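You operate a simulated robot arm through the tools that you are given. There is no shell and no other tool. Be economical: measure what you need, move in short steps, check, and stop when the job is done.

You run a simulated robot arm. Do the job below in one go: nothing can be reset, and whatever is moved stays where it is left.

TASK
Press the glides on the slide home at the card's force.
Fine: all of them in one cycle; the force card gives the force for how many there are; switch the press on; pull the slide out afterwards.

It is judged by the outcome, as a careful person would: the job done as asked, and still so three seconds after it is handed in. It fails if anything else is knocked over, pushed out of place, dropped, spilled or broken.

THE ROBOT
A 6-joint arm with a two-finger parallel gripper, fixed in place. Base frame: the origin is at the foot of the arm, x ahead of it, y to its left, z up; the work surface is at about z = 0. Units: m, rad, N and s.
With the tool pointing down near the work surface it reaches from about 0.14 to 0.58 m from the base axis. Its first joint turns from -1.152 to 1.152 rad. Payload 2.1 kg.
The TCP is the grasp point between the finger pads, 0.03 m short of the fingertips. In the tool frame z runs along the fingers and y along their closing line. The gripper opens to 0.094 m. The fingers are 0.028 m wide and 0.01 m thick; the gripper's body (0.05 by 0.096 m) begins 0.055 m behind the TCP.
Orientation is that of the tool frame in the base frame, as a unit quaternion [x, y, z, w]. With the fingers straight down and closing along the base's y, the tool's x points along the base's -x, its y along +y and its z along -z.

THE INTERFACE
- The arm moves only by the tool servo_tool. Its argument "moves" is a list of rows, each a list of 2 entries, a list of its own where there are three numbers: the shift along the tool's x, y, z in m, then the turn, a rotation vector about the tool's x, y, z in rad. In form: [[[x, y, z], [rx, ry, rz]], ...]. A call has 1 to 10 rows; each row shifts and turns the commanded pose from where the row before left it, along the tool's axes as they then stand. "grip" is the gripper command, from -1 (shut) to 1 (fully open), values between in proportion, set as the call begins (left out, the last holds). Each row takes 0.2 s and may step no farther than 0.05 m and 0.15 rad from the row before; otherwise, or with a gripper value out of range, the whole call is refused. Where a pose cannot be reached the arm comes as near as it can. A force on the tool above 70 N (or 10 N above the force at the start of the call, whichever is more), or a blocked arm, ends the call early, and 0.2 s more pass. Each finger travels about 0.072 m/s and halts on what it meets, pressing with about 40 N; the grip force reading is that of the motor and also rises with nothing between the fingers. The clock runs only during rows and for 0.2 s after the last one: add rows that do not move to give the fingers time. The reply holds the time, the measured pose of the TCP, the force on the tool along the base axes, the opening and the grip force, in the units named above and with some noise, with the torque about the TCP (base axes, N m) and any sound that the robot's microphone picked up.
- Cameras (640 x 400 px; columns grow to the right, rows downward): "scene" is fixed at [0.0622, -0.3654, 0.4854]; the picture's right is [0.79, -0.61, 0.00], its down [-0.29, -0.38, -0.88] and it looks along [0.54, 0.70, -0.48] (base axes); focal length 318 px, centre (320, 200). "wrist" rides on the gripper at [0.076, 0.014, -0.103] in the tool frame; the picture's right is [-0.18, 0.98, 0.00], its down [-0.75, -0.14, -0.64] and it looks along [-0.63, -0.12, 0.77] (tool axes); focal length 243 px, centre (320, 200). There is no depth. A picture from a camera that has moved, and an enlarged one, comes with that camera's place and axes in the base frame and with its lens. The place of the scene camera against the robot may be out by one fixed shift of up to 0.018 m in any direction.
- grab_frame(camera): a new picture of that camera. It takes no simulated time.
- zoom(camera, box): a new picture of the part [left, top, right, bottom] of that camera's present view, enlarged. It takes no simulated time.
- hand_in(): hands the job in; it is judged then, once.

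Go step by step. Nothing tells you positions but the pictures and the camera data: compare them with the known pose of the tool, close in by small moves and look again before you grip or let go. The budget is 120 turns and 76 pictures, counting those below and the enlarged ones. Unless the task says otherwise, let go and move clear before handing in, and close with one line.

The tools are called after "Request:" by a JSON object that holds its "op" and its "data". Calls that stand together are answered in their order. servo_tool: Moves the arm, as the interface text tells. Its arguments: {"type":"object","properties":{"moves":{"type":"array","items":{"type":"array"}},"grip":{"type":"number"}},"required":["moves"]} The other tools are called the same way: grab_frame (camera) takes a picture; zoom (camera, box) takes an enlarged picture of a part of a camera's view; hand_in () hands the job in.

At the start:

```text
t: 0.0
tcp_pos: [0.3378, -0.0222, 0.3563]
ee_rot: [0.0, 1.0, 0.001, 0.001]
force: [-0.1, 0.0, -0.3]
torque: [-0.01, 0.03, -0.03]
finger_gap: 0.0939
grip_force: 0.1
```

scene: 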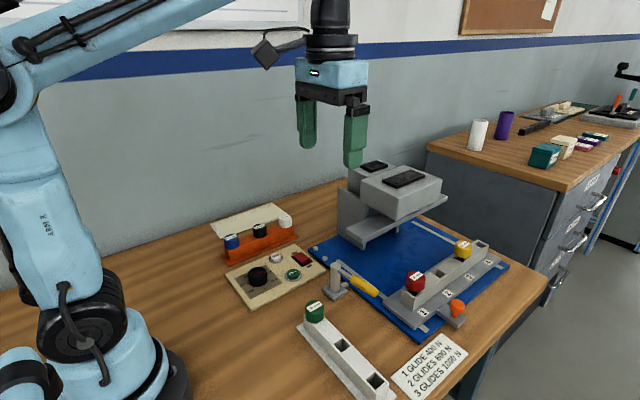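
wrist: 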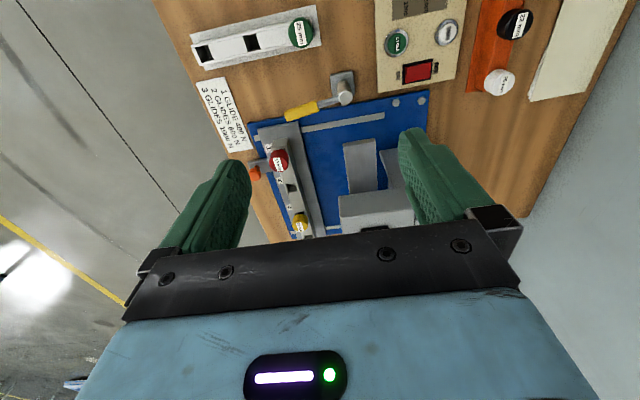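

I see a blue press base with a slide carrying glides, a control panel, a force card and racks of other glides. I'll look closer before doing anything.

Request:
{"op": "zoom", "data": {"camera": "scene", "box": [300, 200, 540, 350]}}

Request:
{"op": "zoom", "data": {"camera": "scene", "box": [200, 190, 360, 310]}}

Request:
{"op": "zoom", "data": {"camera": "scene", "box": [290, 290, 490, 400]}}

Request:
{"op": "zoom", "data": {"camera": "wrist", "box": [180, 0, 560, 240]}}

```text
2.67 times, centred on (420, 275) of scene
camera zoom: at [0.0622, -0.3654, 0.4854], right [0.79, -0.61, 0.0], down [-0.29, -0.38, -0.88], along [0.54, 0.7, -0.48], focal length 847 px, centre (53, 0)
```

zoom: 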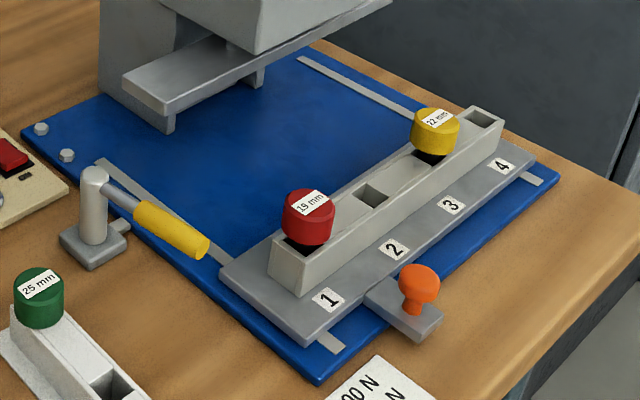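

```text
3.33 times, centred on (280, 250) of scene
camera zoom: at [0.0622, -0.3654, 0.4854], right [0.79, -0.61, 0.0], down [-0.29, -0.38, -0.88], along [0.54, 0.7, -0.48], focal length 1059 px, centre (453, 33)
```

zoom: 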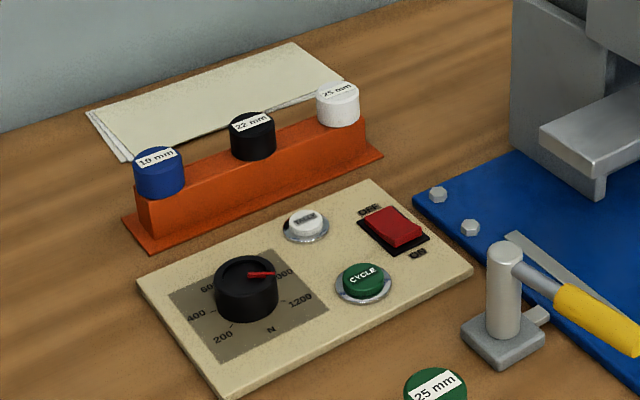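

```text
3.20 times, centred on (390, 345) of scene
camera zoom: at [0.0622, -0.3654, 0.4854], right [0.79, -0.61, 0.0], down [-0.29, -0.38, -0.88], along [0.54, 0.7, -0.48], focal length 1017 px, centre (96, -264)
```

zoom: 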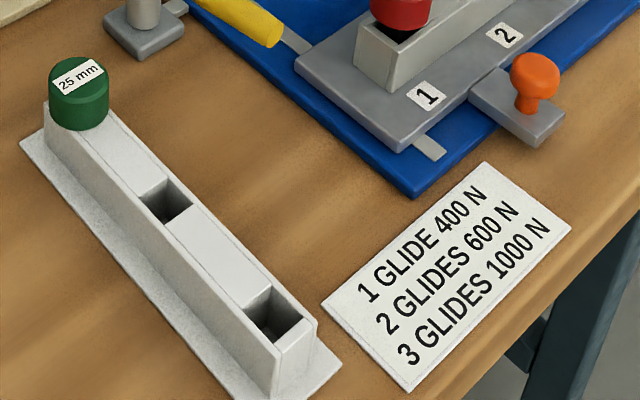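

```text
1.67 times, centred on (370, 120) of wrist
camera zoom: at [0.2616, -0.0082, 0.4572], right [0.18, 0.98, 0.0], down [0.75, -0.14, 0.64], along [0.63, -0.12, -0.77], focal length 404 px, centre (237, 333)
```

zoom: 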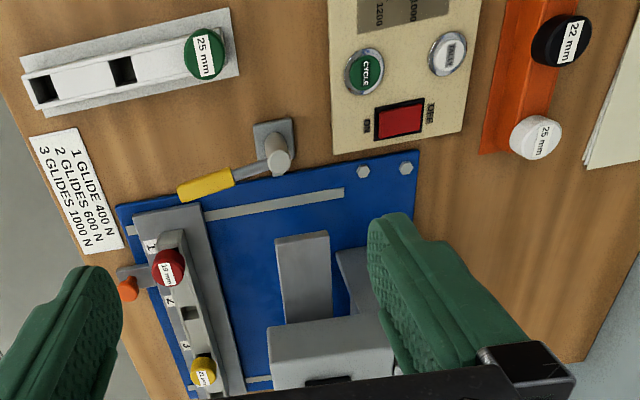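

Two glides sit on the slide (positions 1 and 3), so the card says 600 N. The panel has a dial, white button, cycle button and rocker. I'll move to view the panel closely from above.

Request:
{"op": "servo_tool", "data": {"moves": [[[0.033, 0.03, 0.02], [0, 0, 0]], [[0.033, 0.03, 0.02], [0, 0, 0]], [[0.033, 0.03, 0.02], [0, 0, 0]], [[0, 0, 0], [0, 0, 0]]], "grip": -1}}

Request:
{"op": "grab_frame", "data": {"camera": "wrist"}}

Request:
{"op": "zoom", "data": {"camera": "wrist", "box": [220, 0, 540, 200]}}

```text
t: 1.0
tcp_pos: [0.2394, 0.0684, 0.2956]
ee_rot: [0.0, 1.0, 0.0, 0.001]
force: [-0.6, -0.8, -0.4]
torque: [-0.01, -0.02, 0.02]
finger_gap: 0.0
grip_force: 33.4
```

```text
69 pictures are left
camera wrist: at [0.1628, 0.082, 0.3974], right [0.18, 0.98, 0.0], down [0.75, -0.14, 0.64], along [0.63, -0.12, -0.77], focal length 243 px, centre (320, 200)
```

wrist: 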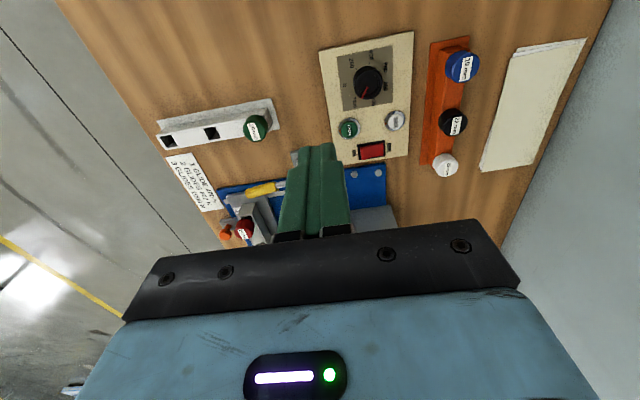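

```text
2.00 times, centred on (380, 100) of wrist
camera zoom: at [0.1628, 0.082, 0.3974], right [0.18, 0.98, 0.0], down [0.75, -0.14, 0.64], along [0.63, -0.12, -0.77], focal length 485 px, centre (200, 400)
```

zoom: 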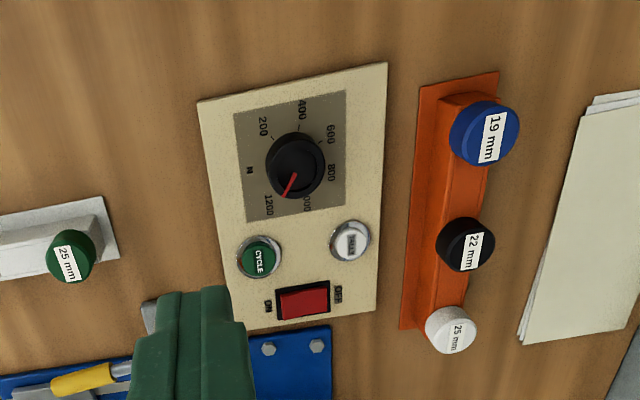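

Request:
{"op": "zoom", "data": {"camera": "wrist", "box": [310, 25, 430, 165]}}

Request:
{"op": "zoom", "data": {"camera": "wrist", "box": [335, 40, 405, 115]}}

Request:
{"op": "zoom", "data": {"camera": "scene", "box": [310, 230, 430, 310]}}

```text
2.86 times, centred on (370, 95) of wrist
camera zoom: at [0.1628, 0.082, 0.3974], right [0.18, 0.98, 0.0], down [0.75, -0.14, 0.64], along [0.63, -0.12, -0.77], focal length 693 px, centre (177, 500)
```

zoom: 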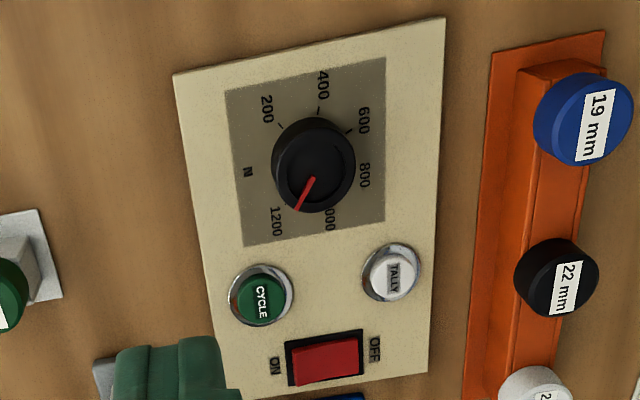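

```text
5.33 times, centred on (370, 78) of wrist
camera zoom: at [0.1628, 0.082, 0.3974], right [0.18, 0.98, 0.0], down [0.75, -0.14, 0.64], along [0.63, -0.12, -0.77], focal length 1294 px, centre (53, 853)
```

zoom: 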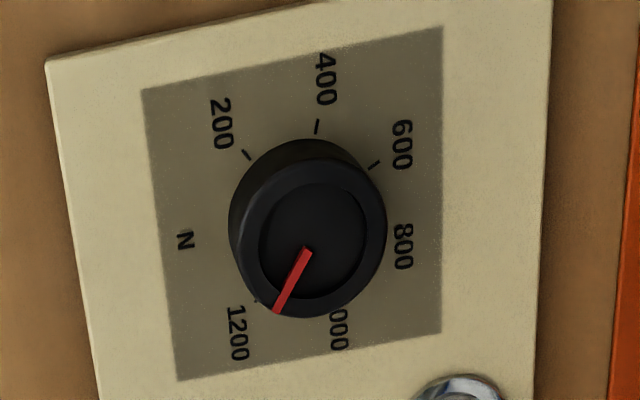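

```text
5.00 times, centred on (370, 270) of scene
camera zoom: at [0.0622, -0.3654, 0.4854], right [0.79, -0.61, 0.0], down [-0.29, -0.38, -0.88], along [0.54, 0.7, -0.48], focal length 1589 px, centre (70, -150)
```

zoom: 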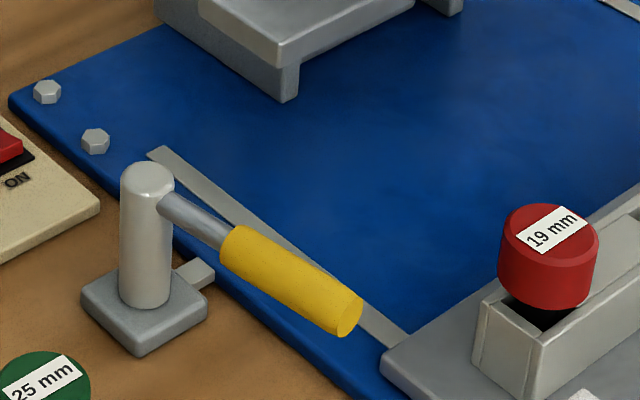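

The dial reads about 1190 N and needs to go to 600 N (roughly 148° counter-clockwise). I take the dial centre as about (0.269, 0.131). I'll go above it and pre-turn the gripper clockwise.

Request:
{"op": "servo_tool", "data": {"moves": [[[-0.00735, 0.01565, 0.04], [0, 0, 0]], [[-0.00735, 0.01565, 0.04], [0, 0, 0]], [[-0.00735, 0.01565, 0.04], [0, 0, 0]], [[-0.00735, 0.01565, 0.03], [0, 0, 0]], [[0, 0, 0], [0, 0, 0.1433]], [[0, 0, 0], [0, 0, 0.1433]], [[0, 0, 0], [0, 0, 0.1433]], [[0, 0, 0], [0, 0, 0.1433]], [[0, 0, 0], [0, 0, 0.1433]], [[0, 0, 0], [0, 0, 0.1433]]], "grip": 0.38}}

Request:
{"op": "servo_tool", "data": {"moves": [[[0, 0, 0], [0, 0, 0.1433]], [[0, 0, 0], [0, 0, 0.1433]], [[0, 0, 0], [0, 0, 0.1433]], [[0, 0, 0], [0, 0, 0]]]}}

Request:
{"op": "grab_frame", "data": {"camera": "wrist"}}

Request:
{"op": "grab_frame", "data": {"camera": "scene"}}

```text
t: 3.2
tcp_pos: [0.2681, 0.1306, 0.1447]
ee_rot: [0.418, 0.908, 0.001, 0.0]
force: [0.0, 0.7, -1.2]
torque: [0.0, -0.01, 0.01]
finger_gap: 0.0649
grip_force: 0.1
```

```text
t: 4.2
tcp_pos: [0.269, 0.1311, 0.1453]
ee_rot: [0.602, 0.799, 0.001, 0.0]
force: [0.6, -1.0, 0.8]
torque: [0.0, 0.04, 0.03]
finger_gap: 0.065
grip_force: 0.1
```

```text
64 pictures are left
camera wrist: at [0.2611, 0.2069, 0.2477], right [1.0, 0.09, 0.0], down [0.07, -0.76, 0.64], along [0.06, -0.64, -0.77], focal length 243 px, centre (320, 200)
```

wrist: 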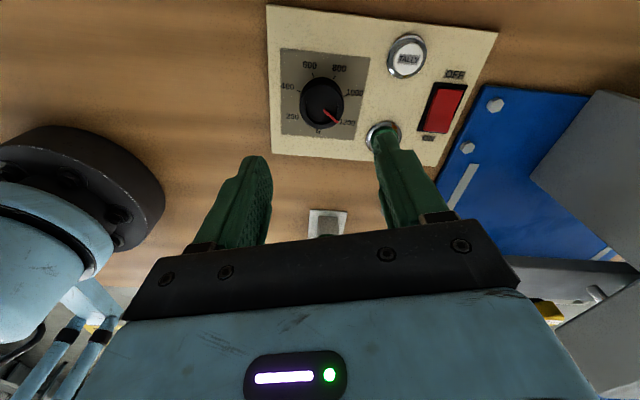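

```text
63 pictures are left
```

scene: 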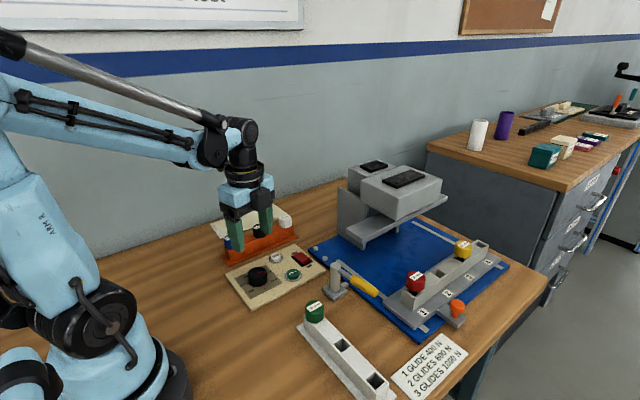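

Request:
{"op": "zoom", "data": {"camera": "wrist", "box": [270, 40, 390, 150]}}

```text
3.64 times, centred on (330, 95) of wrist
camera zoom: at [0.2611, 0.2069, 0.2477], right [1.0, 0.09, 0.0], down [0.07, -0.76, 0.64], along [0.06, -0.64, -0.77], focal length 882 px, centre (284, 582)
```

zoom: 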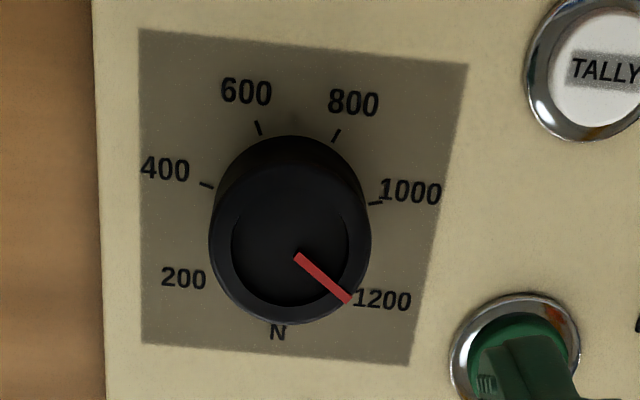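

The dial's centre is confirmed at (0.2695, 0.131), with its top at z ≈ 0.03. I'll descend and grip it.

Request:
{"op": "servo_tool", "data": {"moves": [[[0, 0, 0.04], [0, 0, 0]], [[0, 0, 0.04], [0, 0, 0]], [[0, 0, 0.018], [0, 0, 0]], [[0, 0, 0], [0, 0, 0]]]}}

Request:
{"op": "servo_tool", "data": {"moves": [[[0, 0, 0], [0, 0, 0]], [[0, 0, 0], [0, 0, 0]], [[0, 0, 0], [0, 0, 0]]], "grip": -1}}

```text
t: 5.2
tcp_pos: [0.2702, 0.1318, 0.0482]
ee_rot: [0.602, 0.799, 0.002, 0.001]
force: [-0.3, 0.1, 0.3]
torque: [-0.04, 0.03, 0.02]
finger_gap: 0.0647
grip_force: 0.0
```

```text
t: 6.0
tcp_pos: [0.2694, 0.132, 0.0464]
ee_rot: [0.601, 0.799, 0.001, 0.001]
force: [5.4, 2.9, -17.2]
torque: [-0.07, -0.14, -0.01]
finger_gap: 0.0393
grip_force: 45.3
```

I have the knob (gap 0.039 m). Now I'll turn it counter-clockwise.

Request:
{"op": "servo_tool", "data": {"moves": [[[0, 0, 0], [0, 0, -0.13]], [[0, 0, 0], [0, 0, -0.13]], [[0, 0, 0], [0, 0, -0.13]], [[0, 0, 0], [0, 0, -0.13]], [[0, 0, 0], [0, 0, -0.13]], [[0, 0, 0], [0, 0, -0.13]], [[0, 0, 0], [0, 0, -0.13]], [[0, 0, 0], [0, 0, -0.13]], [[0, 0, 0], [0, 0, -0.13]], [[0, 0, 0], [0, 0, -0.13]]]}}

Request:
{"op": "zoom", "data": {"camera": "wrist", "box": [240, 40, 440, 165]}}

```text
t: 8.2
tcp_pos: [0.2684, 0.1342, 0.0467]
ee_rot: [-0.008, 1.0, 0.002, 0.004]
force: [25.3, 2.4, 12.9]
torque: [-0.03, -0.57, 0.04]
finger_gap: 0.0391
grip_force: 45.0
```

```text
3.20 times, centred on (340, 102) of wrist
camera zoom: at [0.1925, 0.1448, 0.1492], right [0.17, 0.99, 0.01], down [0.75, -0.13, 0.65], along [0.64, -0.11, -0.76], focal length 776 px, centre (256, 512)
```

zoom: 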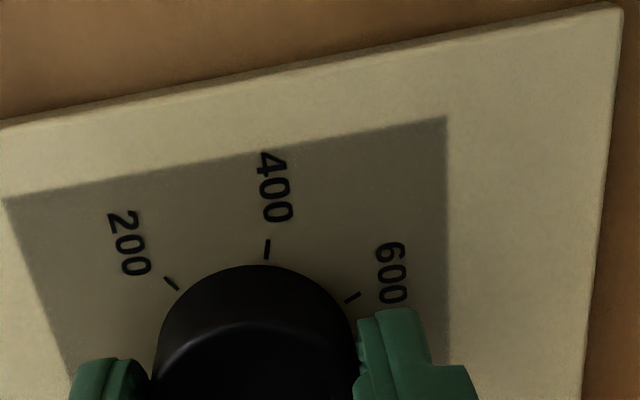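

Request:
{"op": "servo_tool", "data": {"moves": [[[-0.001, 0, 0], [0, 0, -0.13]], [[0, 0, 0], [0, 0, -0.13]], [[0, 0, 0], [0, 0, -0.13]], [[0, 0, 0], [0, 0, -0.13]], [[0, 0, 0], [0, 0, -0.13]], [[0, 0, 0], [0, 0, -0.13]], [[0, 0, 0], [0, 0, -0.13]], [[0, 0, 0], [0, 0, -0.13]], [[0, 0, 0], [0, 0, -0.13]], [[0, 0, 0], [0, 0, -0.13]]]}}

Request:
{"op": "zoom", "data": {"camera": "scene", "box": [200, 230, 320, 310]}}

```text
t: 10.4
tcp_pos: [0.269, 0.1325, 0.0461]
ee_rot: [-0.61, 0.792, 0.0, 0.002]
force: [9.9, 13.6, -1.5]
torque: [1.47, 0.16, 0.01]
finger_gap: 0.0391
grip_force: 45.3
```

```text
5.00 times, centred on (260, 270) of scene
camera zoom: at [0.0622, -0.3654, 0.4854], right [0.79, -0.61, 0.0], down [-0.29, -0.38, -0.88], along [0.54, 0.7, -0.48], focal length 1589 px, centre (620, -150)
```

zoom: 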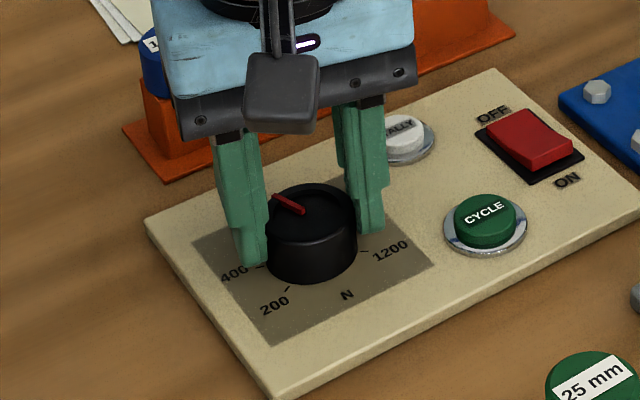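

Request:
{"op": "servo_tool", "data": {"moves": [[[0, 0, 0], [0, 0, 0]], [[0, 0, 0], [0, 0, 0]], [[0, 0, -0.04], [0, 0, 0]], [[0, 0, -0.04], [0, 0, 0]], [[0, 0, -0.02], [0, 0, 0]], [[0, 0, 0], [0, 0, 0]]], "grip": 0.38}}

Request:
{"op": "zoom", "data": {"camera": "wrist", "box": [220, 10, 420, 150]}}

Request:
{"op": "zoom", "data": {"camera": "scene", "box": [220, 240, 300, 310]}}

```text
t: 11.8
tcp_pos: [0.2696, 0.1318, 0.1483]
ee_rot: [-0.61, 0.793, 0.001, 0.002]
force: [-0.6, 0.5, 0.3]
torque: [-0.04, -0.02, -0.04]
finger_gap: 0.0647
grip_force: 0.1
```

```text
2.86 times, centred on (320, 80) of wrist
camera zoom: at [0.2366, 0.0606, 0.2508], right [-0.9, 0.43, 0.0], down [0.33, 0.69, 0.64], along [0.28, 0.58, -0.77], focal length 693 px, centre (320, 543)
```

zoom: 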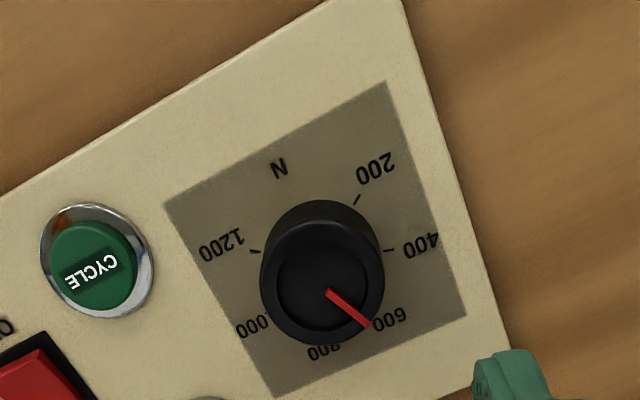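

```text
5.71 times, centred on (260, 275) of scene
camera zoom: at [0.0622, -0.3654, 0.4854], right [0.79, -0.61, 0.0], down [-0.29, -0.38, -0.88], along [0.54, 0.7, -0.48], focal length 1816 px, centre (663, -229)
```

zoom: 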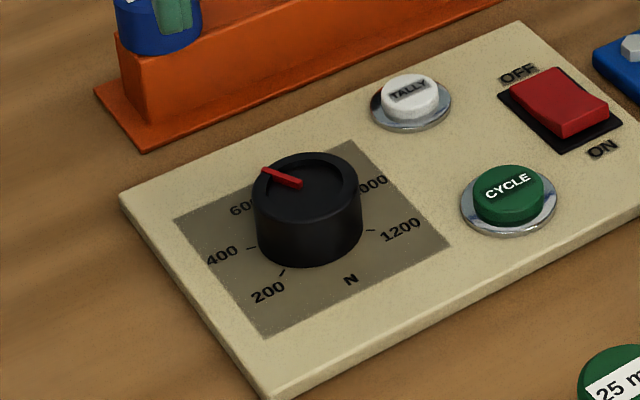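

The dial now points at 600 N. Next I'll turn the gripper back and go look at the slide knob.

Request:
{"op": "servo_tool", "data": {"moves": [[[0, 0, -0.04], [0, 0, 0.146]], [[0, 0, -0.04], [0, 0, 0.146]], [[0, 0, -0.04], [0, 0, 0.146]], [[0, 0, -0.03], [0, 0, 0.146]], [[0, 0, 0], [0, 0, 0.146]], [[0, 0, 0], [0, 0, 0.146]], [[0, 0, 0], [0, 0, 0.146]], [[0, 0, 0], [0, 0, 0.146]], [[0, 0, 0], [0, 0, 0.146]]]}}

Request:
{"op": "servo_tool", "data": {"moves": [[[-0.02, -0.045, 0], [0, 0, 0]], [[-0.02, -0.045, 0], [0, 0, 0]], [[-0.02, -0.045, 0], [0, 0, 0]], [[-0.02, -0.045, 0], [0, 0, 0]], [[-0.02, -0.045, 0], [0, 0, 0]], [[0, 0, 0], [0, 0, 0]]]}}

Request:
{"op": "grab_frame", "data": {"camera": "wrist"}}

Request:
{"op": "zoom", "data": {"camera": "wrist", "box": [220, 20, 500, 200]}}

```text
t: 13.8
tcp_pos: [0.2696, 0.1311, 0.2963]
ee_rot: [0.004, 1.0, 0.001, 0.0]
force: [-0.3, 0.0, -0.5]
torque: [0.01, -0.01, 0.02]
finger_gap: 0.0648
grip_force: 0.0
```

```text
t: 15.2
tcp_pos: [0.3688, -0.0924, 0.2961]
ee_rot: [0.002, 1.0, 0.002, 0.001]
force: [-0.6, -0.6, 0.1]
torque: [-0.01, 0.04, -0.03]
finger_gap: 0.0648
grip_force: 0.0
```

```text
57 pictures are left
camera wrist: at [0.292, -0.0792, 0.3992], right [0.19, 0.98, 0.0], down [0.75, -0.14, 0.64], along [0.63, -0.12, -0.77], focal length 243 px, centre (320, 200)
```

wrist: 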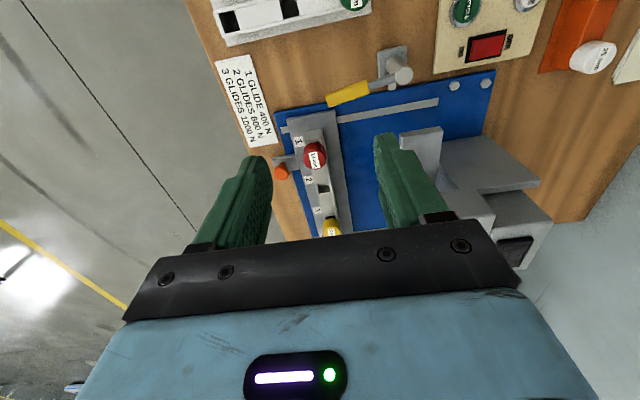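

```text
2.22 times, centred on (360, 110) of wrist
camera zoom: at [0.292, -0.0792, 0.3992], right [0.19, 0.98, 0.0], down [0.75, -0.14, 0.64], along [0.63, -0.12, -0.77], focal length 539 px, centre (231, 400)
```

zoom: 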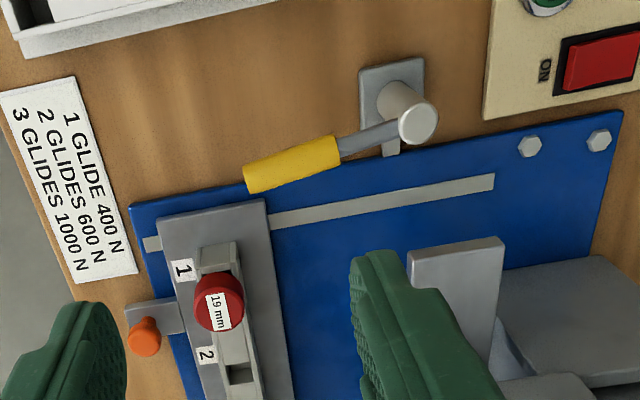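

The lever seems clear of the slide's path. I'll move over the orange knob and turn the gripper so its camera looks under the ram.

Request:
{"op": "servo_tool", "data": {"moves": [[[-0.033, -0.0235, 0.015], [0, 0, 0]], [[-0.033, -0.0235, 0.015], [0, 0, 0]], [[-0.033, -0.0235, 0.015], [0, 0, 0]], [[-0.033, -0.0235, 0.015], [0, 0, 0]], [[0, 0, 0], [0, 0, -0.14]], [[0, 0, 0], [0, 0, -0.14]], [[0, 0, 0], [0, 0, -0.14]], [[0, 0, 0], [0, 0, -0.14]], [[0, 0, 0], [0, 0, -0.14]], [[0, 0, 0], [0, 0, -0.14]]]}}

Request:
{"op": "servo_tool", "data": {"moves": [[[0, 0, 0], [0, 0, -0.146]], [[0, 0, 0], [0, 0, -0.146]], [[0, 0, 0], [0, 0, -0.146]], [[0, 0, 0], [0, 0, -0.146]], [[0, 0, 0], [0, 0, -0.146]], [[0, 0, 0], [0, 0, 0]]]}}

Request:
{"op": "grab_frame", "data": {"camera": "wrist"}}

```text
t: 17.4
tcp_pos: [0.5002, -0.1885, 0.2364]
ee_rot: [-0.407, 0.913, 0.001, 0.002]
force: [0.3, 0.0, 0.4]
torque: [0.01, 0.04, 0.0]
finger_gap: 0.0651
grip_force: 0.0
```

```text
t: 18.8
tcp_pos: [0.5003, -0.1894, 0.237]
ee_rot: [-0.706, 0.708, -0.001, 0.001]
force: [0.0, 0.4, -0.4]
torque: [-0.02, -0.03, 0.0]
finger_gap: 0.0648
grip_force: 0.1
```

```text
55 pictures are left
camera wrist: at [0.4853, -0.266, 0.339], right [-0.98, 0.19, 0.0], down [0.14, 0.75, 0.64], along [0.12, 0.63, -0.77], focal length 243 px, centre (320, 200)
```

wrist: 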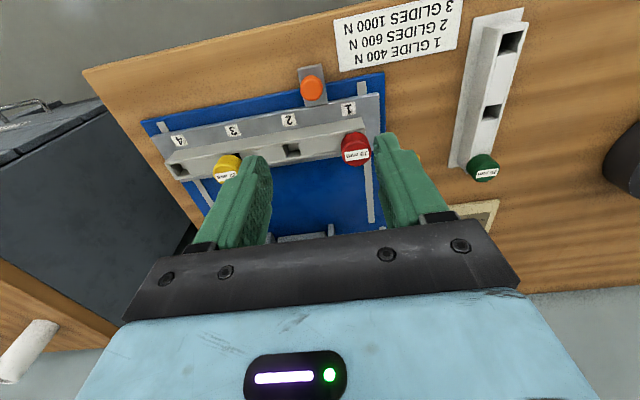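

Request:
{"op": "zoom", "data": {"camera": "wrist", "box": [240, 50, 400, 160]}}

Request:
{"op": "zoom", "data": {"camera": "scene", "box": [320, 150, 480, 250]}}

```text
3.64 times, centred on (320, 105) of wrist
camera zoom: at [0.4853, -0.266, 0.339], right [-0.98, 0.19, 0.0], down [0.14, 0.75, 0.64], along [0.12, 0.63, -0.77], focal length 882 px, centre (320, 546)
```

zoom: 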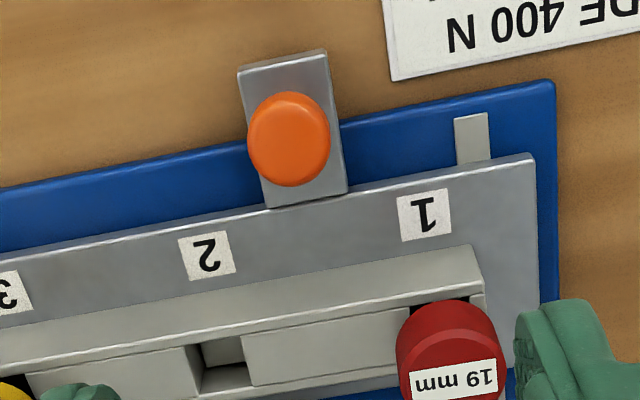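

```text
4.00 times, centred on (400, 200) of scene
camera zoom: at [0.0622, -0.3654, 0.4854], right [0.79, -0.61, 0.0], down [-0.29, -0.38, -0.88], along [0.54, 0.7, -0.48], focal length 1271 px, centre (0, 200)
```

zoom: 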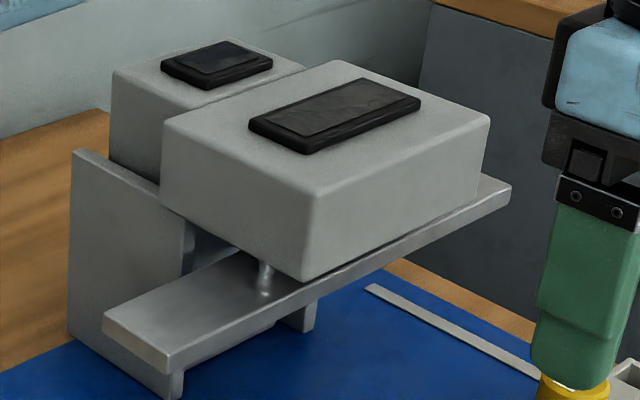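

Request:
{"op": "servo_tool", "data": {"moves": [[[-0.001, -0.005, 0.04], [0, 0, 0]], [[-0.001, -0.004, 0.04], [0, 0, 0]], [[0, 0, 0.035], [0, 0, 0]], [[0, 0, 0], [0, 0, 0]]]}}

Request:
{"op": "grab_frame", "data": {"camera": "wrist"}}

Request:
{"op": "zoom", "data": {"camera": "scene", "box": [380, 230, 520, 330]}}

```text
t: 19.8
tcp_pos: [0.5083, -0.1885, 0.1213]
ee_rot: [-0.706, 0.708, 0.001, 0.001]
force: [0.3, 0.1, -0.7]
torque: [-0.03, 0.02, -0.01]
finger_gap: 0.0648
grip_force: 0.2
```

```text
52 pictures are left
camera wrist: at [0.4942, -0.265, 0.2236], right [-0.98, 0.19, 0.0], down [0.14, 0.75, 0.64], along [0.12, 0.63, -0.77], focal length 243 px, centre (320, 200)
```

wrist: 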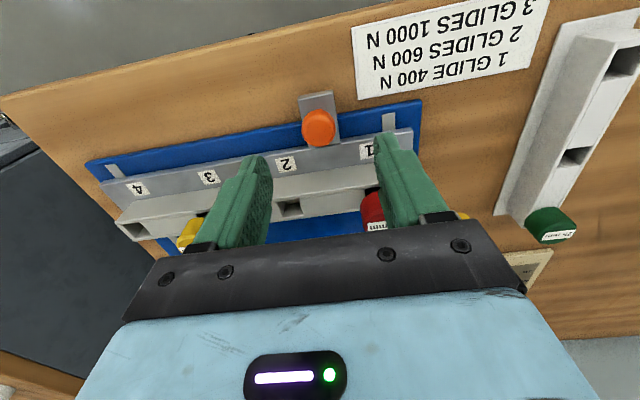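

```text
4.00 times, centred on (450, 280) of scene
camera zoom: at [0.0622, -0.3654, 0.4854], right [0.79, -0.61, 0.0], down [-0.29, -0.38, -0.88], along [0.54, 0.7, -0.48], focal length 1271 px, centre (-200, -120)
```

zoom: 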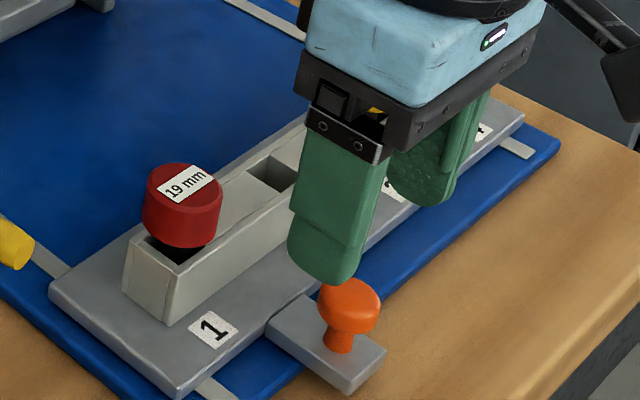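

The knob is at about (0.510, −0.1875, 0.037). I'll descend around it and grip.

Request:
{"op": "servo_tool", "data": {"moves": [[[-0.0005, -0.0017, 0.03], [0, 0, 0]], [[-0.0005, 0, 0.025], [0, 0, 0]], [[0, 0, 0.01], [0, 0, 0]], [[0, 0, 0], [0, 0, 0]]]}}

Request:
{"op": "servo_tool", "data": {"moves": [[[0, 0, 0], [0, 0, 0]], [[0, 0, 0], [0, 0, 0]], [[0, 0, 0], [0, 0, 0]]], "grip": -1}}

Request:
{"op": "zoom", "data": {"camera": "scene", "box": [380, 230, 520, 330]}}

```text
t: 20.8
tcp_pos: [0.5107, -0.1858, 0.058]
ee_rot: [-0.706, 0.708, 0.0, 0.0]
force: [0.5, -0.2, 0.6]
torque: [0.0, -0.03, 0.03]
finger_gap: 0.065
grip_force: 0.0
```

```text
t: 21.6
tcp_pos: [0.5102, -0.1845, 0.0568]
ee_rot: [-0.705, 0.709, 0.001, 0.0]
force: [-9.1, 2.5, -2.4]
torque: [-0.07, 0.13, -0.02]
finger_gap: 0.0254
grip_force: 45.0
```

```text
4.00 times, centred on (450, 280) of scene
camera zoom: at [0.0622, -0.3654, 0.4854], right [0.79, -0.61, 0.0], down [-0.29, -0.38, -0.88], along [0.54, 0.7, -0.48], focal length 1271 px, centre (-200, -120)
```

zoom: 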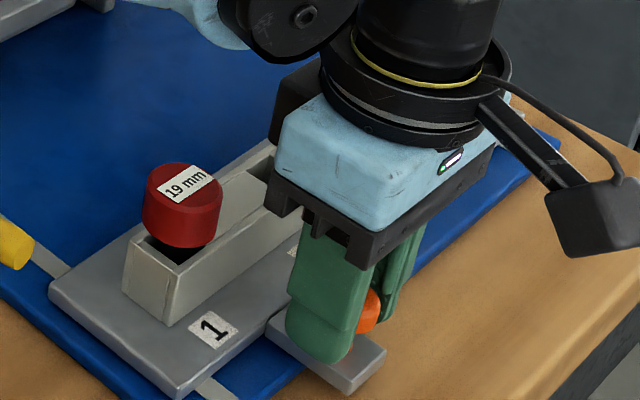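

Knob gripped. I'll push the slide in towards +y and watch the force.

Request:
{"op": "servo_tool", "data": {"moves": [[[-0.015, 0, 0], [0, 0, 0]], [[-0.015, 0, 0], [0, 0, 0]], [[-0.015, 0, 0], [0, 0, 0]], [[-0.015, 0, 0], [0, 0, 0]], [[0, 0, 0], [0, 0, 0]]]}}

Request:
{"op": "grab_frame", "data": {"camera": "scene"}}

```text
t: 22.8
tcp_pos: [0.5106, -0.1239, 0.0564]
ee_rot: [-0.706, 0.708, 0.002, 0.0]
force: [-20.2, -0.4, 35.4]
torque: [-0.55, 0.42, -0.04]
finger_gap: 0.0252
grip_force: 45.2
```

```text
49 pictures are left
```

scene: 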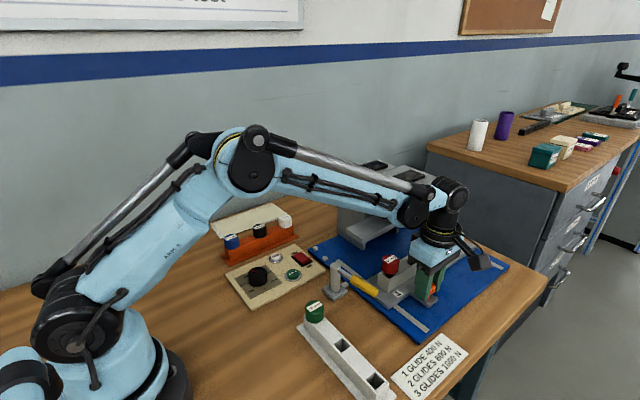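

Request:
{"op": "servo_tool", "data": {"moves": [[[0, 0.001, -0.001], [0, 0, 0]], [[-0.012, 0, 0], [0, 0, 0]], [[-0.012, 0, 0], [0, 0, 0]], [[-0.012, 0, 0], [0, 0, 0]], [[0, 0, 0], [0, 0, 0]]]}}

Request:
{"op": "zoom", "data": {"camera": "scene", "box": [310, 150, 510, 330]}}

Request:
{"op": "grab_frame", "data": {"camera": "wrist"}}

```text
t: 24.0
tcp_pos: [0.5093, -0.0891, 0.0581]
ee_rot: [-0.706, 0.708, 0.0, 0.001]
force: [-5.7, 0.6, -11.9]
torque: [0.3, 0.07, -0.08]
finger_gap: 0.0253
grip_force: 45.3
```

```text
2.22 times, centred on (410, 240) of scene
camera zoom: at [0.0623, -0.3654, 0.4854], right [0.79, -0.61, 0.0], down [-0.29, -0.38, -0.88], along [0.54, 0.7, -0.48], focal length 706 px, centre (120, 111)
```

zoom: 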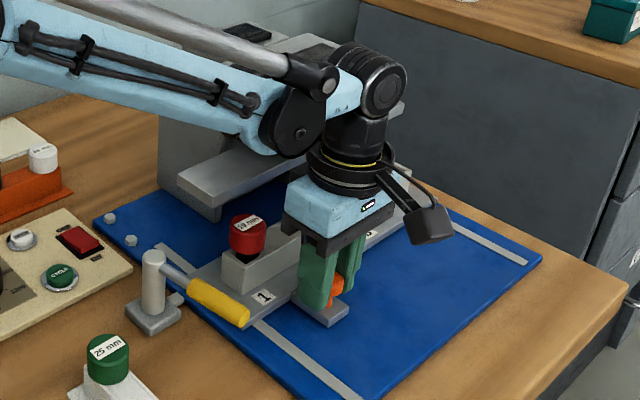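

```text
47 pictures are left
camera wrist: at [0.4953, -0.1661, 0.1597], right [-0.98, 0.19, 0.0], down [0.14, 0.75, 0.64], along [0.12, 0.63, -0.77], focal length 243 px, centre (320, 200)
```

wrist: 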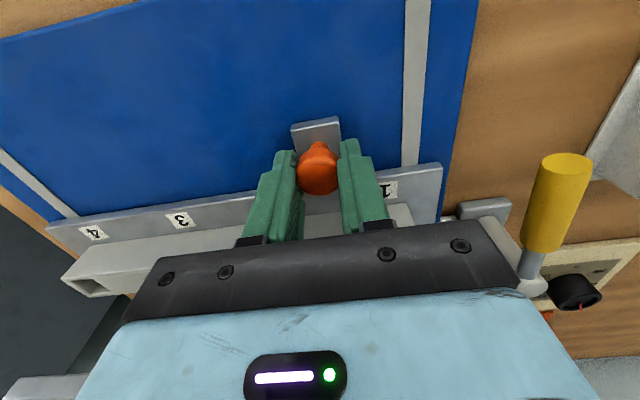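

Request:
{"op": "servo_tool", "data": {"moves": [[[-0.008, 0, 0], [0, 0, 0]], [[-0.008, 0, 0], [0, 0, 0]], [[-0.008, 0, 0], [0, 0, 0]], [[0, 0, 0], [0, 0, 0]]]}}

Request:
{"op": "zoom", "data": {"camera": "scene", "box": [310, 150, 510, 330]}}

```text
t: 25.0
tcp_pos: [0.5109, -0.0702, 0.0576]
ee_rot: [-0.702, 0.712, -0.001, -0.003]
force: [-25.8, -40.8, -37.2]
torque: [3.62, -1.36, 0.72]
finger_gap: 0.0253
grip_force: 45.8
```

```text
2.22 times, centred on (410, 240) of scene
camera zoom: at [0.0623, -0.3655, 0.4853], right [0.79, -0.61, 0.0], down [-0.29, -0.38, -0.88], along [0.54, 0.7, -0.48], focal length 706 px, centre (120, 111)
```

zoom: 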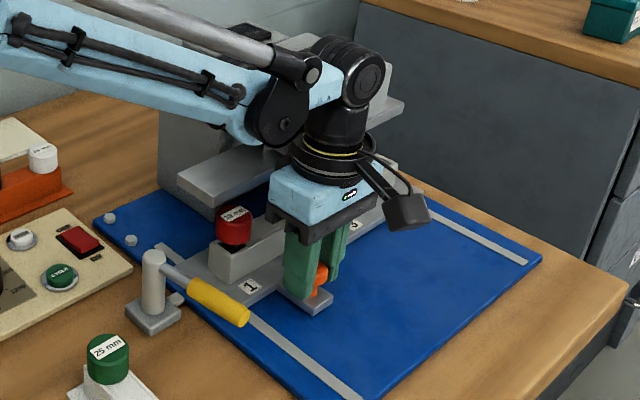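

Something at about z = 0.15, probably the gripper's body against the ram housing, blocked further pushing. I'll back off a little, let go, rise, and tilt the hand away from the ram.

Request:
{"op": "servo_tool", "data": {"moves": [[[0.006, 0, 0], [0, 0, 0]], [[0.005, 0, 0], [0, 0, 0]], [[0, 0, 0], [0, 0, 0]]]}}

Request:
{"op": "servo_tool", "data": {"moves": [[[0, 0, 0], [0, 0, 0]], [[0, 0, 0], [0, 0, 0]], [[0, 0, 0], [0, 0, 0]], [[0.005, 0, -0.03], [0, 0, 0]], [[0.02, 0, -0.04], [0, 0, 0]], [[0.03, 0, -0.02], [0, 0, 0]], [[0, 0, 0], [0, 0, 0]]], "grip": 0.2}}

Request:
{"op": "grab_frame", "data": {"camera": "scene"}}

Request:
{"op": "grab_frame", "data": {"camera": "wrist"}}

```text
t: 25.8
tcp_pos: [0.5106, -0.0757, 0.059]
ee_rot: [-0.706, 0.709, 0.003, -0.001]
force: [-22.1, 1.1, -31.3]
torque: [0.77, 0.25, 0.08]
finger_gap: 0.0254
grip_force: 45.4
```

```text
t: 27.4
tcp_pos: [0.5099, -0.1292, 0.1486]
ee_rot: [-0.706, 0.708, 0.0, 0.001]
force: [0.0, 0.1, 0.7]
torque: [-0.01, 0.02, 0.0]
finger_gap: 0.0566
grip_force: 0.0
```

```text
45 pictures are left
```

scene: 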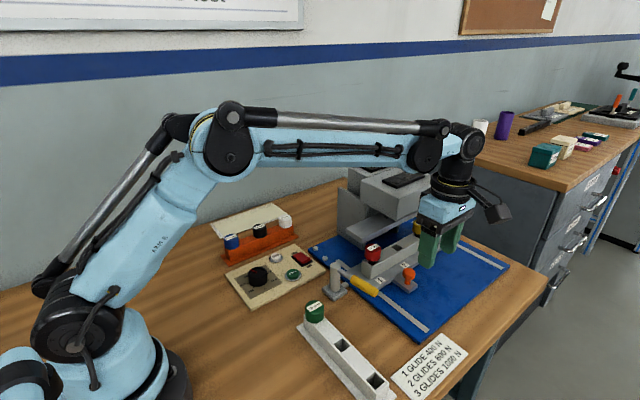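

```text
44 pictures are left
camera wrist: at [0.4955, -0.2061, 0.2506], right [-0.98, 0.19, 0.0], down [0.14, 0.75, 0.64], along [0.12, 0.63, -0.77], focal length 243 px, centre (320, 200)
```

wrist: 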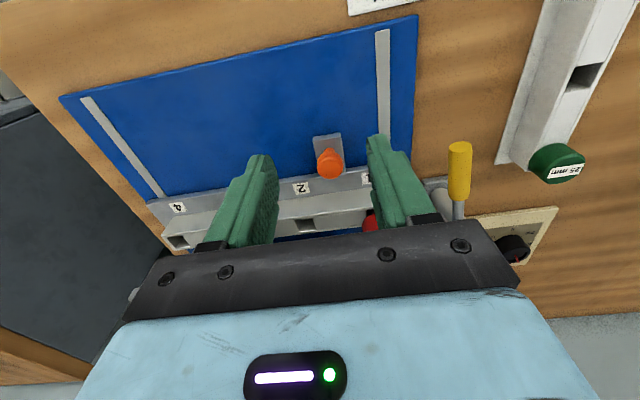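

Request:
{"op": "zoom", "data": {"camera": "scene", "box": [320, 170, 470, 310]}}

```text
2.86 times, centred on (395, 240) of scene
camera zoom: at [0.0622, -0.3654, 0.4854], right [0.79, -0.61, 0.0], down [-0.29, -0.38, -0.88], along [0.54, 0.7, -0.48], focal length 908 px, centre (106, 86)
```

zoom: 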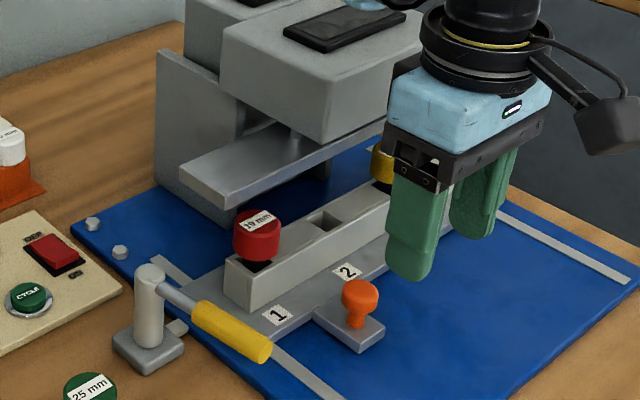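

The slide has about 3–4 cm still to go. I'll tilt the hand so it leans away from the ram.

Request:
{"op": "servo_tool", "data": {"moves": [[[0, 0, 0], [0, -0.14, 0]], [[0, 0, 0], [0, -0.14, 0]], [[0, 0, 0], [0, -0.14, 0]], [[0, 0, 0], [0, -0.14, 0]], [[0, 0, 0], [0, -0.14, 0]], [[0, 0, 0], [0, 0, 0]]]}}

Request:
{"op": "grab_frame", "data": {"camera": "scene"}}

Request:
{"op": "grab_frame", "data": {"camera": "wrist"}}

```text
t: 28.8
tcp_pos: [0.5102, -0.1317, 0.1488]
ee_rot: [-0.663, 0.665, 0.243, 0.245]
force: [-0.1, 1.4, 0.3]
torque: [0.03, -0.01, 0.01]
finger_gap: 0.0564
grip_force: 0.1
```

```text
42 pictures are left
```

scene: 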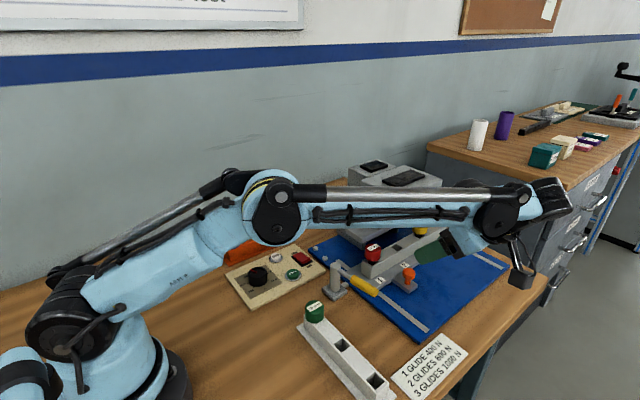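

```text
41 pictures are left
camera wrist: at [0.4956, -0.2566, 0.1771], right [-0.98, 0.14, 0.12], down [0.14, 0.16, 0.98], along [0.12, 0.98, -0.18], focal length 243 px, centre (320, 200)
```

wrist: 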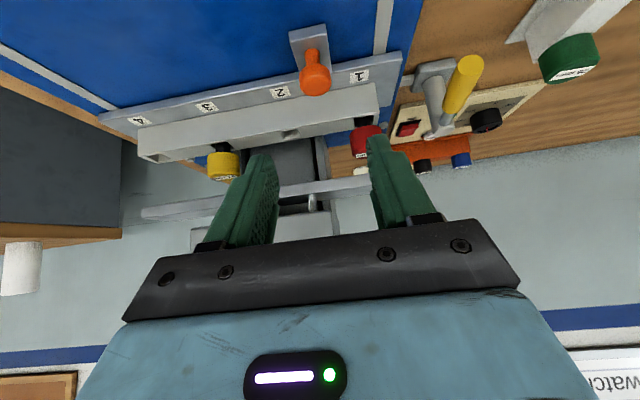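

The view is good: the knob is now at about (0.5105, −0.075, 0.037). I'll approach it along the tilted tool axis.

Request:
{"op": "servo_tool", "data": {"moves": [[[0.0288, 0, 0], [0, 0, 0]], [[0, 0, 0.035], [0, 0, 0]], [[0, 0, 0.035], [0, 0, 0]], [[0, 0, 0.014], [0, 0, 0]], [[0, 0, 0], [0, 0, 0]]]}}

Request:
{"op": "grab_frame", "data": {"camera": "wrist"}}

```text
t: 30.0
tcp_pos: [0.5096, -0.0996, 0.063]
ee_rot: [-0.663, 0.665, 0.242, 0.244]
force: [0.1, -0.8, -0.6]
torque: [0.01, -0.03, -0.01]
finger_gap: 0.0563
grip_force: 0.0
```

```text
40 pictures are left
camera wrist: at [0.495, -0.225, 0.0925], right [-0.98, 0.14, 0.12], down [0.14, 0.16, 0.98], along [0.12, 0.98, -0.18], focal length 243 px, centre (320, 200)
```

wrist: 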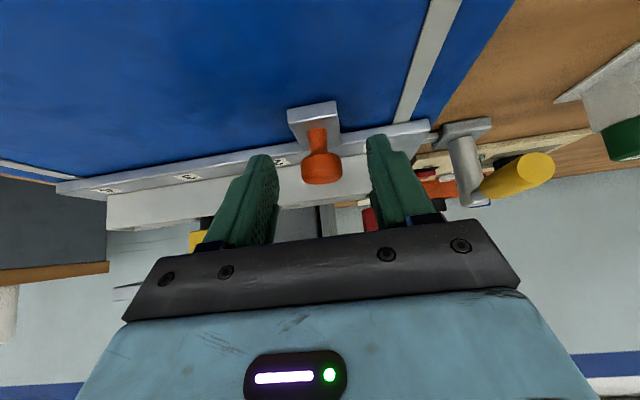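

Request:
{"op": "servo_tool", "data": {"moves": [[[-0.0057, 0, 0.0084], [0, 0, 0]], [[0, 0, 0], [0, 0, 0]]]}}

Request:
{"op": "servo_tool", "data": {"moves": [[[0, 0, 0], [0, 0, 0]], [[0, 0, 0], [0, 0, 0]], [[0, 0, 0], [0, 0, 0]]], "grip": -1}}

Request:
{"op": "grab_frame", "data": {"camera": "wrist"}}

Request:
{"op": "zoom", "data": {"camera": "scene", "box": [320, 170, 560, 320]}}

```text
t: 30.6
tcp_pos: [0.5109, -0.0895, 0.0606]
ee_rot: [-0.663, 0.665, 0.242, 0.244]
force: [-0.4, 0.3, 0.1]
torque: [0.0, -0.03, 0.02]
finger_gap: 0.0564
grip_force: 0.1
```

```text
t: 31.4
tcp_pos: [0.5102, -0.0907, 0.0604]
ee_rot: [-0.663, 0.666, 0.242, 0.244]
force: [-3.4, 0.3, -0.9]
torque: [0.01, 0.04, 0.07]
finger_gap: 0.0253
grip_force: 44.9
```

```text
39 pictures are left
camera wrist: at [0.4953, -0.2145, 0.0897], right [-0.98, 0.14, 0.12], down [0.14, 0.16, 0.98], along [0.12, 0.98, -0.18], focal length 243 px, centre (320, 200)
```

wrist: 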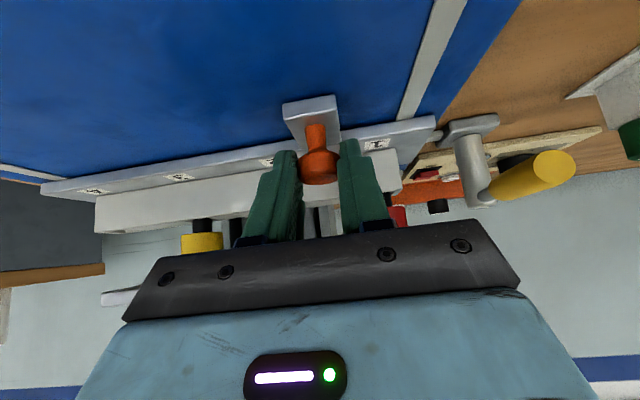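

```text
2.67 times, centred on (440, 245) of scene
camera zoom: at [0.0622, -0.3654, 0.4854], right [0.79, -0.61, 0.0], down [-0.29, -0.38, -0.88], along [0.54, 0.7, -0.48], focal length 847 px, centre (0, 80)
```

zoom: 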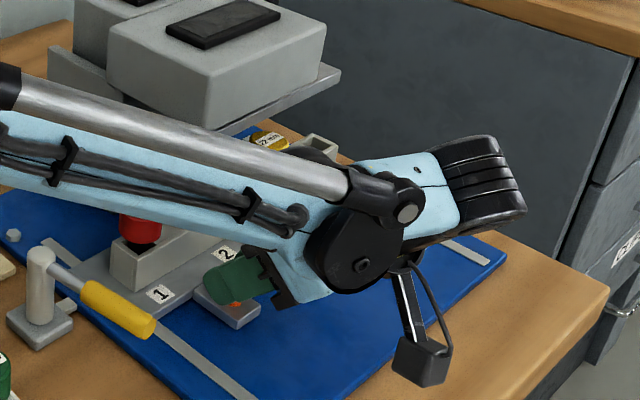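

Request:
{"op": "servo_tool", "data": {"moves": [[[-0.0061, 0, 0.0052], [0, 0, 0]], [[-0.0061, 0, 0.0052], [0, 0, 0]], [[-0.0061, 0, 0.0052], [0, 0, 0]], [[0, 0, 0], [0, 0, 0]]]}}

Request:
{"op": "grab_frame", "data": {"camera": "wrist"}}

```text
t: 32.4
tcp_pos: [0.5095, -0.0651, 0.0605]
ee_rot: [-0.663, 0.666, 0.241, 0.243]
force: [-4.1, 2.8, -29.0]
torque: [0.1, 0.08, 0.04]
finger_gap: 0.0253
grip_force: 45.0
```

```text
37 pictures are left
camera wrist: at [0.4953, -0.1903, 0.0901], right [-0.98, 0.15, 0.12], down [0.14, 0.16, 0.98], along [0.12, 0.98, -0.18], focal length 243 px, centre (320, 200)
```

wrist: 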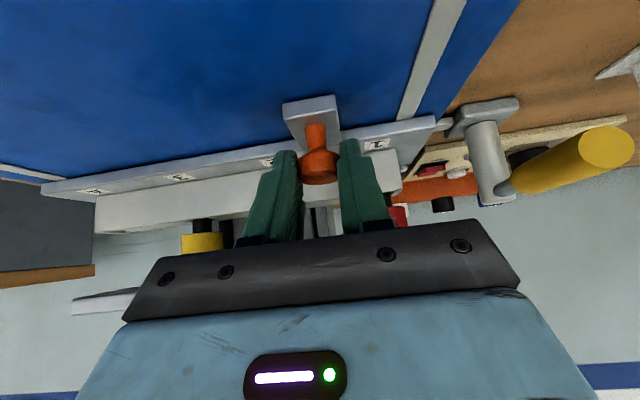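

Request:
{"op": "servo_tool", "data": {"moves": [[[-0.0055, 0, 0.006], [0, 0, 0]], [[-0.0046, 0, 0.0039], [0, 0, 0]], [[0, 0, 0], [0, 0, 0]]]}}

Request:
{"op": "servo_tool", "data": {"moves": [[[-0.0046, 0, 0.0039], [0, 0, 0]], [[-0.0046, 0, 0.0039], [0, 0, 0]], [[0, 0, 0], [0, 0, 0]]]}}

Request:
{"op": "zoom", "data": {"camera": "scene", "box": [320, 170, 500, 310]}}

Request:
{"op": "grab_frame", "data": {"camera": "wrist"}}

```text
t: 33.2
tcp_pos: [0.5103, -0.0563, 0.0594]
ee_rot: [-0.661, 0.669, 0.239, 0.243]
force: [9.7, -37.3, 6.7]
torque: [-0.74, -0.17, -0.14]
finger_gap: 0.0253
grip_force: 45.0
```

```text
t: 34.0
tcp_pos: [0.5102, -0.0464, 0.0597]
ee_rot: [-0.66, 0.671, 0.237, 0.241]
force: [5.9, -49.3, 8.9]
torque: [-0.71, -0.13, 0.0]
finger_gap: 0.0254
grip_force: 45.0
```

```text
2.86 times, centred on (410, 240) of scene
camera zoom: at [0.0621, -0.3654, 0.4854], right [0.79, -0.61, 0.0], down [-0.29, -0.38, -0.88], along [0.54, 0.7, -0.48], focal length 908 px, centre (63, 86)
```

zoom: 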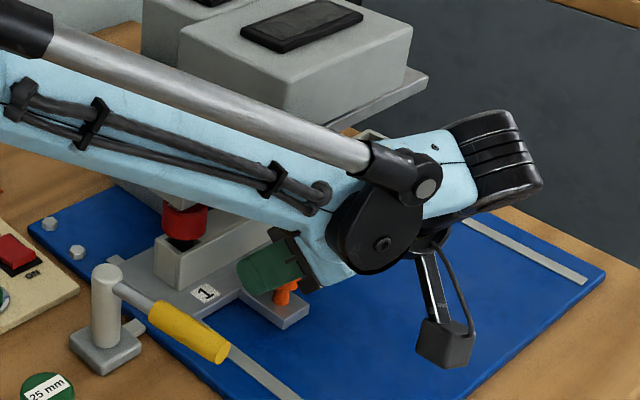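

```text
35 pictures are left
camera wrist: at [0.4938, -0.1707, 0.0907], right [-0.98, 0.16, 0.12], down [0.14, 0.17, 0.97], along [0.13, 0.97, -0.19], focal length 243 px, centre (320, 200)
```

wrist: 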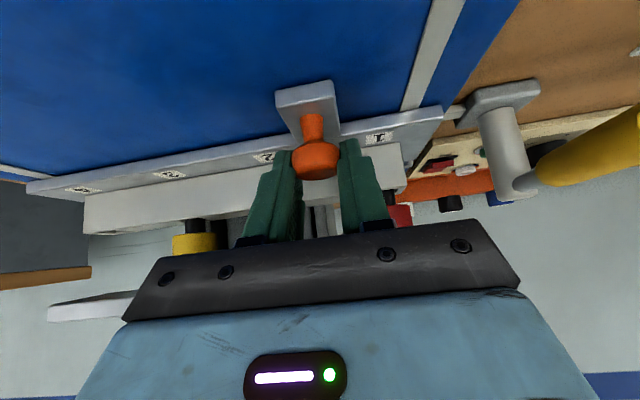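

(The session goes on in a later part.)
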